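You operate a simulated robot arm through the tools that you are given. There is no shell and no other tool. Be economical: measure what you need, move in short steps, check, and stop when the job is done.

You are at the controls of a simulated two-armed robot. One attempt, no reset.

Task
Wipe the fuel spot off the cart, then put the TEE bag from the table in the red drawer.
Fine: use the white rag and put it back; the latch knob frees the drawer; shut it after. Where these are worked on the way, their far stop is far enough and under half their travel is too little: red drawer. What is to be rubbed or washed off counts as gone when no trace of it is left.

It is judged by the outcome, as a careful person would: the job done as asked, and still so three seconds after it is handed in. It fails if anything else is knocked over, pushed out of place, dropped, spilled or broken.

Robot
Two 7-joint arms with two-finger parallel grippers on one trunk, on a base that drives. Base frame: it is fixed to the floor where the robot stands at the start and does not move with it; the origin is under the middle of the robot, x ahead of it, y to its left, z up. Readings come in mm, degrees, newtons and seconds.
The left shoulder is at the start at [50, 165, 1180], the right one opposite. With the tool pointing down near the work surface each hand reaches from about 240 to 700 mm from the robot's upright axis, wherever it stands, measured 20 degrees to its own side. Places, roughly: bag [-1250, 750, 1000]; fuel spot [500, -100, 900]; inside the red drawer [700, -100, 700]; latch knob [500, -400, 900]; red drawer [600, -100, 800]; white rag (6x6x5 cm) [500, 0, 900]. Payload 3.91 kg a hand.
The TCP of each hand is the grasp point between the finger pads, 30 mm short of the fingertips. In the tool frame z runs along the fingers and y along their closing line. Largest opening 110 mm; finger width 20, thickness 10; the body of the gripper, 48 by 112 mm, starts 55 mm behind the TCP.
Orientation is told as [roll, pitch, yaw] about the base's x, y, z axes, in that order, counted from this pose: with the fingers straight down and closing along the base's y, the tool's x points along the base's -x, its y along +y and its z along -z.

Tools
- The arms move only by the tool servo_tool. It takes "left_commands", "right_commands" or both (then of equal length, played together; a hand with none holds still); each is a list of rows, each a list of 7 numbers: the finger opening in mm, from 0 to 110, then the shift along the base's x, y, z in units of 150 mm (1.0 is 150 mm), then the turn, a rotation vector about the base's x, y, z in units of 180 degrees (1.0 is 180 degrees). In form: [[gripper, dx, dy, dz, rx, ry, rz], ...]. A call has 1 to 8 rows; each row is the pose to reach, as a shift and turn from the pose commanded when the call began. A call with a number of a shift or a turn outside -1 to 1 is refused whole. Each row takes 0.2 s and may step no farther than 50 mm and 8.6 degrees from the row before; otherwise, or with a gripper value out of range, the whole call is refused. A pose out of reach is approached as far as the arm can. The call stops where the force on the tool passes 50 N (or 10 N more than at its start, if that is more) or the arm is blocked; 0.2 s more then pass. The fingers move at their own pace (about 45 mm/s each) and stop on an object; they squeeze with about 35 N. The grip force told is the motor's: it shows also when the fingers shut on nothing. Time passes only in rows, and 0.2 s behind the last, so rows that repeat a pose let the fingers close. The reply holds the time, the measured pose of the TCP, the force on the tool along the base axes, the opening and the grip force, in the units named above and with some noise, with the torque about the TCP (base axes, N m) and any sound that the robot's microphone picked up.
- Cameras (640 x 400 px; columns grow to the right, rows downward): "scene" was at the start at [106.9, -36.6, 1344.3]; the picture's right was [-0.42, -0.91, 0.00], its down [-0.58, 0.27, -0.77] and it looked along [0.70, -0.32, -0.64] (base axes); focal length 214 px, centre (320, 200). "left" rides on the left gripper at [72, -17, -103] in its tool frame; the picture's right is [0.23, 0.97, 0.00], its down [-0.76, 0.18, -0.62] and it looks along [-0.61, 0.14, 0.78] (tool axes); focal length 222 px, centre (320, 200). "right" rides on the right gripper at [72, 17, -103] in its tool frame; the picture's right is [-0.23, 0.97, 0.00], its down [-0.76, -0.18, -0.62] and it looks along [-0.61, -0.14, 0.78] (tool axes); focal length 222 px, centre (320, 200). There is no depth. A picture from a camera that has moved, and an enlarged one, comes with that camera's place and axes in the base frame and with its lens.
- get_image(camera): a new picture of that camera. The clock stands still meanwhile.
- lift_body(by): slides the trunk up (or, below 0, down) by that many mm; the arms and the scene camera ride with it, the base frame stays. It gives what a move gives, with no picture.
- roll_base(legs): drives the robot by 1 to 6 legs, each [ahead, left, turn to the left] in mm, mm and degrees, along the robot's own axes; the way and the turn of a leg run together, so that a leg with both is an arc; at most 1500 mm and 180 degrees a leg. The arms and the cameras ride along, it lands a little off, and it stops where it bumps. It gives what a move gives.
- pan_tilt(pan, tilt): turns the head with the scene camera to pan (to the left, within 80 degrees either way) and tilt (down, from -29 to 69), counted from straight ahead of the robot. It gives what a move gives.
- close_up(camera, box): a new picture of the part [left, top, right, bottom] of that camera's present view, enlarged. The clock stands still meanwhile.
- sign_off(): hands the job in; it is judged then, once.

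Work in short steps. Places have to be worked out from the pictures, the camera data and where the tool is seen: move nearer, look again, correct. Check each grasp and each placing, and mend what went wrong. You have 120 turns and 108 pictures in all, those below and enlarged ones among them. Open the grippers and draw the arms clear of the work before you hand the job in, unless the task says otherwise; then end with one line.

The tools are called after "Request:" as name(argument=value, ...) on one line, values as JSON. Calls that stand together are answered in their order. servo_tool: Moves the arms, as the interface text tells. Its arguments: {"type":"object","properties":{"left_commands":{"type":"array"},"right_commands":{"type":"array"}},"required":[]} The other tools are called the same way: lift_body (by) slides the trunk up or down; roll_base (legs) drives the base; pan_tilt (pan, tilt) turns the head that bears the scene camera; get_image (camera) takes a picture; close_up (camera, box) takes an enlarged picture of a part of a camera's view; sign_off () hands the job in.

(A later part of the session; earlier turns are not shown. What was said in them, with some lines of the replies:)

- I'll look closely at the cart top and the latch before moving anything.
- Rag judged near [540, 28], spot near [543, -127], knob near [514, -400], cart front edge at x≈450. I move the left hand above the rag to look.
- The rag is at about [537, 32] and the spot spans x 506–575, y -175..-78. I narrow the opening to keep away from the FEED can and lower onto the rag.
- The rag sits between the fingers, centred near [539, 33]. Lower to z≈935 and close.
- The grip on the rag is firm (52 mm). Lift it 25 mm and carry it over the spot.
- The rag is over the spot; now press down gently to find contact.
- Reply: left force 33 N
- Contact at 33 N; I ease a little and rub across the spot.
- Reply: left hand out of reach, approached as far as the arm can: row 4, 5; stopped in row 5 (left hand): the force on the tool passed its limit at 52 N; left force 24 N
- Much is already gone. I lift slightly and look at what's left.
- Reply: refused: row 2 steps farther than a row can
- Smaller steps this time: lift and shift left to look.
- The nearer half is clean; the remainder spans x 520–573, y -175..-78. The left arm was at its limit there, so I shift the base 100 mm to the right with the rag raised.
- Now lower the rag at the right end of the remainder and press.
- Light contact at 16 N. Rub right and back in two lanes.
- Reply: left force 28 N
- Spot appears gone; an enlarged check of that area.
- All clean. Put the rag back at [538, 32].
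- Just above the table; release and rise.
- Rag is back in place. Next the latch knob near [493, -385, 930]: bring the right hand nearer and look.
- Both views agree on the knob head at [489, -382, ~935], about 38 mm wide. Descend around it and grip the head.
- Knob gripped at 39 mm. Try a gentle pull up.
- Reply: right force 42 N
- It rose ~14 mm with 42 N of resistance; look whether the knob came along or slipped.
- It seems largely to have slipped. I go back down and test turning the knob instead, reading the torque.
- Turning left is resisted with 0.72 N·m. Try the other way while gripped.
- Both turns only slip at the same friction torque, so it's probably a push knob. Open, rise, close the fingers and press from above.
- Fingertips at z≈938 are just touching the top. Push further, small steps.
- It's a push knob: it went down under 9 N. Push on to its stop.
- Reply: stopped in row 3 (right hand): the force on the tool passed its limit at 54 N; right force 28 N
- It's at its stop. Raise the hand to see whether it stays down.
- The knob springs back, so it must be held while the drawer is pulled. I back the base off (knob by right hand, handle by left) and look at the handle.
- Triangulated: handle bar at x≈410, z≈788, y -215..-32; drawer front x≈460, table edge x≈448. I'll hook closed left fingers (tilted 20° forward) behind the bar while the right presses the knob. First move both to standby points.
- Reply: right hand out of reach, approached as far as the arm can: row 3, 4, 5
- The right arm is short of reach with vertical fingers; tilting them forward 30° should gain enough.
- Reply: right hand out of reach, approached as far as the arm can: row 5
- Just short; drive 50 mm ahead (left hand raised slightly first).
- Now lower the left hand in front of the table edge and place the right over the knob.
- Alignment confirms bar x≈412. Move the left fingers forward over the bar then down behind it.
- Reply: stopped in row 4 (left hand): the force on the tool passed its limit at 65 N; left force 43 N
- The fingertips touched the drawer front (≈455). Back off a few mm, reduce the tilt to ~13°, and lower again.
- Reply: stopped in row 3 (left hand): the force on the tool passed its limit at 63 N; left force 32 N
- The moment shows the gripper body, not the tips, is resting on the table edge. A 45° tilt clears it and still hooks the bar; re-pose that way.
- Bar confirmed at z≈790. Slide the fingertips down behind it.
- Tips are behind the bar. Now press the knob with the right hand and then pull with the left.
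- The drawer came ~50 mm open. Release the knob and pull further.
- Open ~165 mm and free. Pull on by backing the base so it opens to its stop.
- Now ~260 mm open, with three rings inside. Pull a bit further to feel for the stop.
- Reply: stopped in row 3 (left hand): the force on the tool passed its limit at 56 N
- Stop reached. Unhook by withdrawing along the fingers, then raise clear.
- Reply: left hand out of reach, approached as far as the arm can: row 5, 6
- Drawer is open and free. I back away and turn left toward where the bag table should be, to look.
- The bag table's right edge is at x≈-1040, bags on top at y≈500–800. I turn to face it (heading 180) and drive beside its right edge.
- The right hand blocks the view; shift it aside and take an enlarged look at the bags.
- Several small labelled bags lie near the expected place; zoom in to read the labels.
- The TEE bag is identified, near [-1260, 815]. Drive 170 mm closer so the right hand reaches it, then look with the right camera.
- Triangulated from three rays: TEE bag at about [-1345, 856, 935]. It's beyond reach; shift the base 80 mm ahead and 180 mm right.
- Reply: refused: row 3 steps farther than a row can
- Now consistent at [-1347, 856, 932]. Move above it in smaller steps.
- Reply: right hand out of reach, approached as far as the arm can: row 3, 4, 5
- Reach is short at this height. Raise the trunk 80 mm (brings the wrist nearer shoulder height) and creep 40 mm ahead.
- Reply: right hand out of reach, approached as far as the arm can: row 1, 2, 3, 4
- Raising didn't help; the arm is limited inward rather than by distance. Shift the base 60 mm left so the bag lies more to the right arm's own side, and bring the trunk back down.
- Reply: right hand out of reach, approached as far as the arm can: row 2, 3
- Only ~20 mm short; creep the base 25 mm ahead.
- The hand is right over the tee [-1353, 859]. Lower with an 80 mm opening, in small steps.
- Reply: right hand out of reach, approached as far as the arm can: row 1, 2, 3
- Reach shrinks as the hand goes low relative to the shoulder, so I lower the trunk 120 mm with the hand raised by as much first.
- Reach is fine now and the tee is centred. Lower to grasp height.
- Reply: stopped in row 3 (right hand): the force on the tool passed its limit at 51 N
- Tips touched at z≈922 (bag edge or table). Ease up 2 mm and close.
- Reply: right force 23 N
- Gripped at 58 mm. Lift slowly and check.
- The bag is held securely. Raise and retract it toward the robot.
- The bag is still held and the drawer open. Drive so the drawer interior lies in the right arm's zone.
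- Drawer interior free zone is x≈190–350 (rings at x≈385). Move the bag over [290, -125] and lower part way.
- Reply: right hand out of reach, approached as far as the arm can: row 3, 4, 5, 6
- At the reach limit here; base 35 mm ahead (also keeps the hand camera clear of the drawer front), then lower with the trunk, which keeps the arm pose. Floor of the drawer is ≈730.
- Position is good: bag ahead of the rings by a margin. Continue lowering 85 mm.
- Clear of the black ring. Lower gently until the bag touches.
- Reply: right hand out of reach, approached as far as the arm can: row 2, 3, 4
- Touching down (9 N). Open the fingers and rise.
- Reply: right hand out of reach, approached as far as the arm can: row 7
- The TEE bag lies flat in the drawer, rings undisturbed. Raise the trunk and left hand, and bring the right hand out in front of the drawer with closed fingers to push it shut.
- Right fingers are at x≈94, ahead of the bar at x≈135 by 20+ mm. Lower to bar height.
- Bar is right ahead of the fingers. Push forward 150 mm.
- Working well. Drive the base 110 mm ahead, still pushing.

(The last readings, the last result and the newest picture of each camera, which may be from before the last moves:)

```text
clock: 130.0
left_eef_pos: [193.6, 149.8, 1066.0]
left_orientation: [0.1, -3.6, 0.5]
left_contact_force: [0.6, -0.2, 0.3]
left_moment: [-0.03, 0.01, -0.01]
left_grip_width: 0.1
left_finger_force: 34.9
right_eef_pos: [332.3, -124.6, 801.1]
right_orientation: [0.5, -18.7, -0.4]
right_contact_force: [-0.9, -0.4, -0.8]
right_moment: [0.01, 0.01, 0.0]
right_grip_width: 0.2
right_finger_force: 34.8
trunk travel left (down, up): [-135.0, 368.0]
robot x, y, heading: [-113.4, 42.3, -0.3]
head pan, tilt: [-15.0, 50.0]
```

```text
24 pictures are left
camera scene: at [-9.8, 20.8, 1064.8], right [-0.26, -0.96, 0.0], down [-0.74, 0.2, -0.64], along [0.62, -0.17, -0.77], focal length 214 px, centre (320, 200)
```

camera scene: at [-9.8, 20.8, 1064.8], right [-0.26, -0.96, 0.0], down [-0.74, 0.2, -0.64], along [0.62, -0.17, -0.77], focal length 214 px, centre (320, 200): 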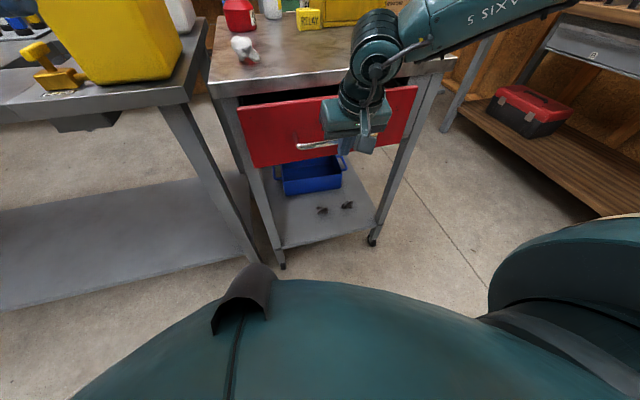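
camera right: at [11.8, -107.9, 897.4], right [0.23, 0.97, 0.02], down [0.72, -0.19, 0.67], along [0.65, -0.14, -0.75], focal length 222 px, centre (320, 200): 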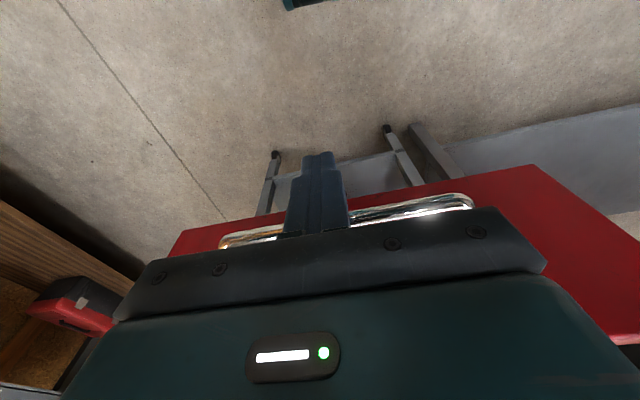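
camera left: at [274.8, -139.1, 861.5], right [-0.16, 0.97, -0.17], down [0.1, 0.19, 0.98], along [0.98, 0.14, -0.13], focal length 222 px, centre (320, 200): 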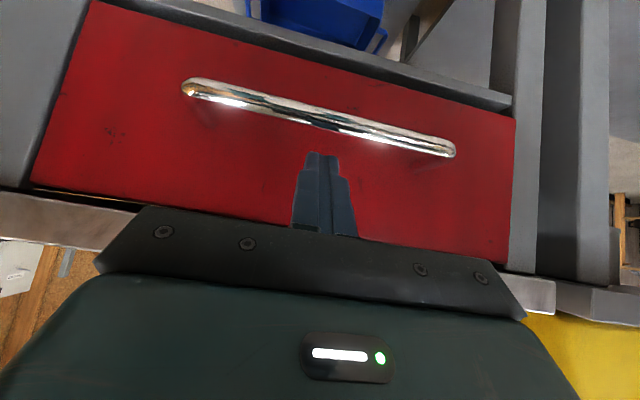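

About 50 mm remain. Push to its closed stop.

Request:
servo_tool(right_commands=[[0, 0.1, 0, 0, 0, 0, 0], [0, 0.2, 0, 0, 0, 0, 0], [0, 0.28, 0, 0, 0, 0, 0], [0, 0.34, 0, 0, 0, 0, 0], [0, 0.4, 0, 0, 0, 0, 0], [0, 0.45, 0, 0, 0, 0, 0], [0, 0.5, 0, 0, 0, 0, 0]])

Request:
get_image(camera="scene")

```text
clock: 131.4
left_eef_pos: [192.3, 150.4, 1066.0]
left_orientation: [0.0, -3.5, 0.4]
left_contact_force: [0.0, -0.4, 0.3]
left_moment: [0.0, -0.03, 0.0]
left_grip_width: 0.0
left_finger_force: 35.2
right_eef_pos: [391.1, -123.1, 798.3]
right_orientation: [0.3, -17.3, -0.3]
right_contact_force: [-8.1, 0.3, 1.0]
right_moment: [0.01, 0.05, -0.02]
right_grip_width: 0.1
right_finger_force: 35.4
trunk travel left (down, up): [-135.0, 368.0]
robot x, y, heading: [-116.4, 42.5, -0.4]
head pan, tilt: [-15.0, 50.0]
stopped in row 7 (right hand): the force on the tool passed its limit at 56 N (the readings are from after the stop); the commanded pose is now the measured one
```

```text
23 pictures are left
camera scene: at [-11.0, 20.8, 1064.9], right [-0.27, -0.96, 0.0], down [-0.74, 0.2, -0.64], along [0.62, -0.17, -0.77], focal length 214 px, centre (320, 200)
```

scene: 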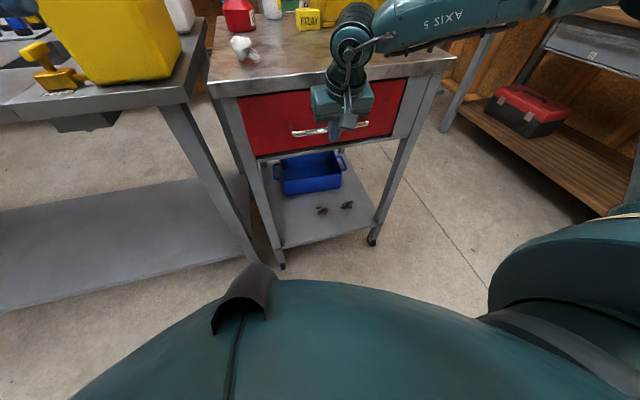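

The drawer hit its closed stop where the bar began (x≈410). Withdraw the hand, back off and open both grippers.

Request:
servo_tool(right_commands=[[0, -0.2, 0, 0, 0, 0, 0], [0, -0.5, 0, 0, 0, 0, 0], [60, -0.75, 0, 0.05, 0, 0, 0]])

Request:
roll_base(legs=[[-220, 0, 0]])

Request:
servo_tool(right_commands=[[80, 0, 0, 0.25, 0, 0.04, 0], [80, 0, 0, 0.5, 0, 0.08, 0], [80, 0, 0, 0.7, 0, 0.08, 0]], left_commands=[[30, 0, 0, 0, 0, 0, 0], [60, 0, 0, 0, 0, 0, 0], [80, 0, 0, 0, 0, 0, 0]])

Request:
lift_body(by=200)

Request:
get_image(camera="scene")

```text
clock: 132.2
left_eef_pos: [193.7, 149.8, 1066.4]
left_orientation: [0.2, -3.5, 0.4]
left_contact_force: [-0.5, -0.7, -1.1]
left_moment: [0.02, 0.01, 0.01]
left_grip_width: 0.0
left_finger_force: 35.2
right_eef_pos: [279.8, -124.1, 804.6]
right_orientation: [0.3, -17.5, -0.5]
right_contact_force: [-0.6, -0.1, 0.8]
right_moment: [-0.03, 0.04, -0.02]
right_grip_width: 32.5
right_finger_force: 0.0
trunk travel left (down, up): [-135.0, 368.0]
robot x, y, heading: [-112.5, 42.4, -0.5]
head pan, tilt: [-15.0, 50.0]
```

```text
clock: 133.9
left_eef_pos: [-26.4, 152.0, 1065.6]
left_orientation: [0.1, -3.5, 0.2]
left_contact_force: [-0.1, 0.1, -0.2]
left_moment: [0.0, -0.01, 0.0]
left_grip_width: 0.0
left_finger_force: 35.2
right_eef_pos: [61.1, -122.0, 804.0]
right_orientation: [0.3, -17.6, -0.4]
right_contact_force: [-0.7, -0.6, -0.3]
right_moment: [0.01, 0.01, 0.01]
right_grip_width: 60.0
right_finger_force: 0.1
trunk travel left (down, up): [-135.0, 368.0]
robot x, y, heading: [-330.1, 44.0, -0.5]
head pan, tilt: [-15.0, 50.0]
```

```text
clock: 134.7
left_eef_pos: [-26.7, 151.4, 1065.6]
left_orientation: [0.1, -3.6, 0.4]
left_contact_force: [0.0, -0.4, -0.1]
left_moment: [0.0, 0.02, -0.04]
left_grip_width: 66.4
left_finger_force: 0.0
right_eef_pos: [60.1, -121.2, 910.5]
right_orientation: [0.3, -3.0, -0.3]
right_contact_force: [0.2, 0.2, 0.6]
right_moment: [-0.01, 0.0, 0.02]
right_grip_width: 80.0
right_finger_force: 0.1
trunk travel left (down, up): [-135.0, 368.0]
robot x, y, heading: [-331.7, 44.2, -0.4]
head pan, tilt: [-15.0, 50.0]
```

```text
clock: 136.9
left_eef_pos: [-26.3, 152.0, 1266.4]
left_orientation: [0.1, -3.4, 0.2]
left_contact_force: [-0.6, 0.7, -0.2]
left_moment: [-0.03, -0.01, -0.02]
left_grip_width: 79.8
left_finger_force: 0.1
right_eef_pos: [62.0, -122.7, 1109.0]
right_orientation: [0.2, -3.1, -0.4]
right_contact_force: [0.2, -0.4, 0.6]
right_moment: [-0.02, -0.01, -0.01]
right_grip_width: 80.0
right_finger_force: 0.1
trunk travel left (down, up): [-335.0, 168.0]
robot x, y, heading: [-333.9, 44.6, -0.6]
head pan, tilt: [-15.0, 50.0]
```

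```text
22 pictures are left
camera scene: at [-230.1, 22.1, 1264.8], right [-0.27, -0.96, 0.0], down [-0.74, 0.2, -0.64], along [0.62, -0.17, -0.77], focal length 214 px, centre (320, 200)
```

scene: 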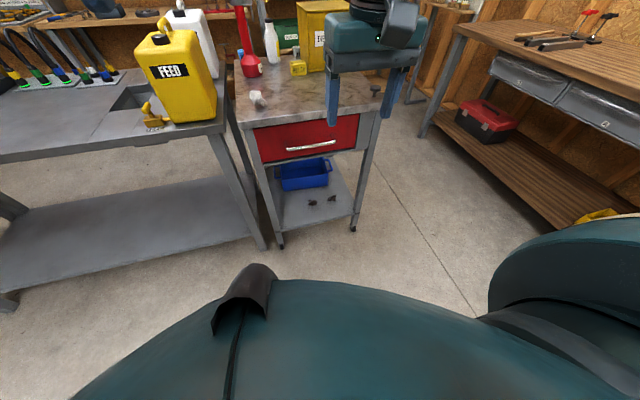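

Let me check enlarged that the drawer is flush and the top is in order.

Request:
pan_tilt(pan=-10, tilt=35)

Request:
servo_tool(right_commands=[[80, 0, -0.3, 0, 0, 0, 0], [80, 0, -0.6, 0, 0, 0, 0], [80, 0, -0.9, 0, 0, 0, 0]])

Request:
close_up(camera="scene", box=[210, 90, 430, 260])

```text
clock: 137.7
left_eef_pos: [-26.7, 151.2, 1266.4]
left_orientation: [0.1, -3.5, 0.4]
left_contact_force: [0.1, 0.4, 1.3]
left_moment: [0.01, -0.01, 0.0]
left_grip_width: 80.2
left_finger_force: 0.0
right_eef_pos: [60.9, -121.6, 1109.6]
right_orientation: [0.2, -3.2, -0.3]
right_contact_force: [0.3, 0.2, 0.1]
right_moment: [0.0, 0.02, 0.01]
right_grip_width: 80.0
right_finger_force: 0.0
trunk travel left (down, up): [-335.0, 168.0]
robot x, y, heading: [-334.8, 44.0, -0.4]
head pan, tilt: [-10.0, 35.0]
```

```text
clock: 138.5
left_eef_pos: [-26.6, 149.9, 1266.2]
left_orientation: [0.0, -3.5, 0.3]
left_contact_force: [-0.8, -0.2, 0.4]
left_moment: [0.03, 0.0, 0.01]
left_grip_width: 79.8
left_finger_force: 0.0
right_eef_pos: [59.6, -258.4, 1109.1]
right_orientation: [0.2, -3.0, -0.3]
right_contact_force: [0.4, 0.7, 0.2]
right_moment: [0.02, -0.02, 0.03]
right_grip_width: 80.0
right_finger_force: 0.0
trunk travel left (down, up): [-335.0, 168.0]
robot x, y, heading: [-334.5, 43.7, -0.0]
head pan, tilt: [-10.0, 35.0]
```

```text
2.35 times, centred on (320, 175) of scene
camera zoom: at [-218.0, 25.8, 1286.6], right [-0.18, -0.98, 0.0], down [-0.56, 0.1, -0.82], along [0.81, -0.15, -0.57], focal length 505 px, centre (320, 259)
```

zoom: 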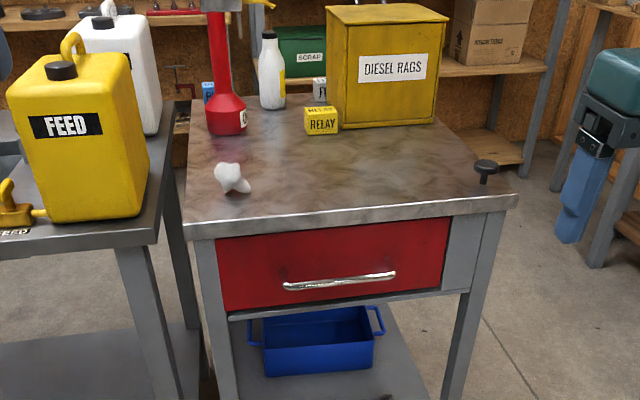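

The drawer is flush, the cart top is clean, the rag is back, the knob is up, and both hands are open and clear. I'm handing it in.

Request:
sign_off()

```text
The job is handed in.
```

The fuel spot is wiped off the cart, the white rag is back in its place, the TEE bag is in the red drawer, and the drawer is shut.
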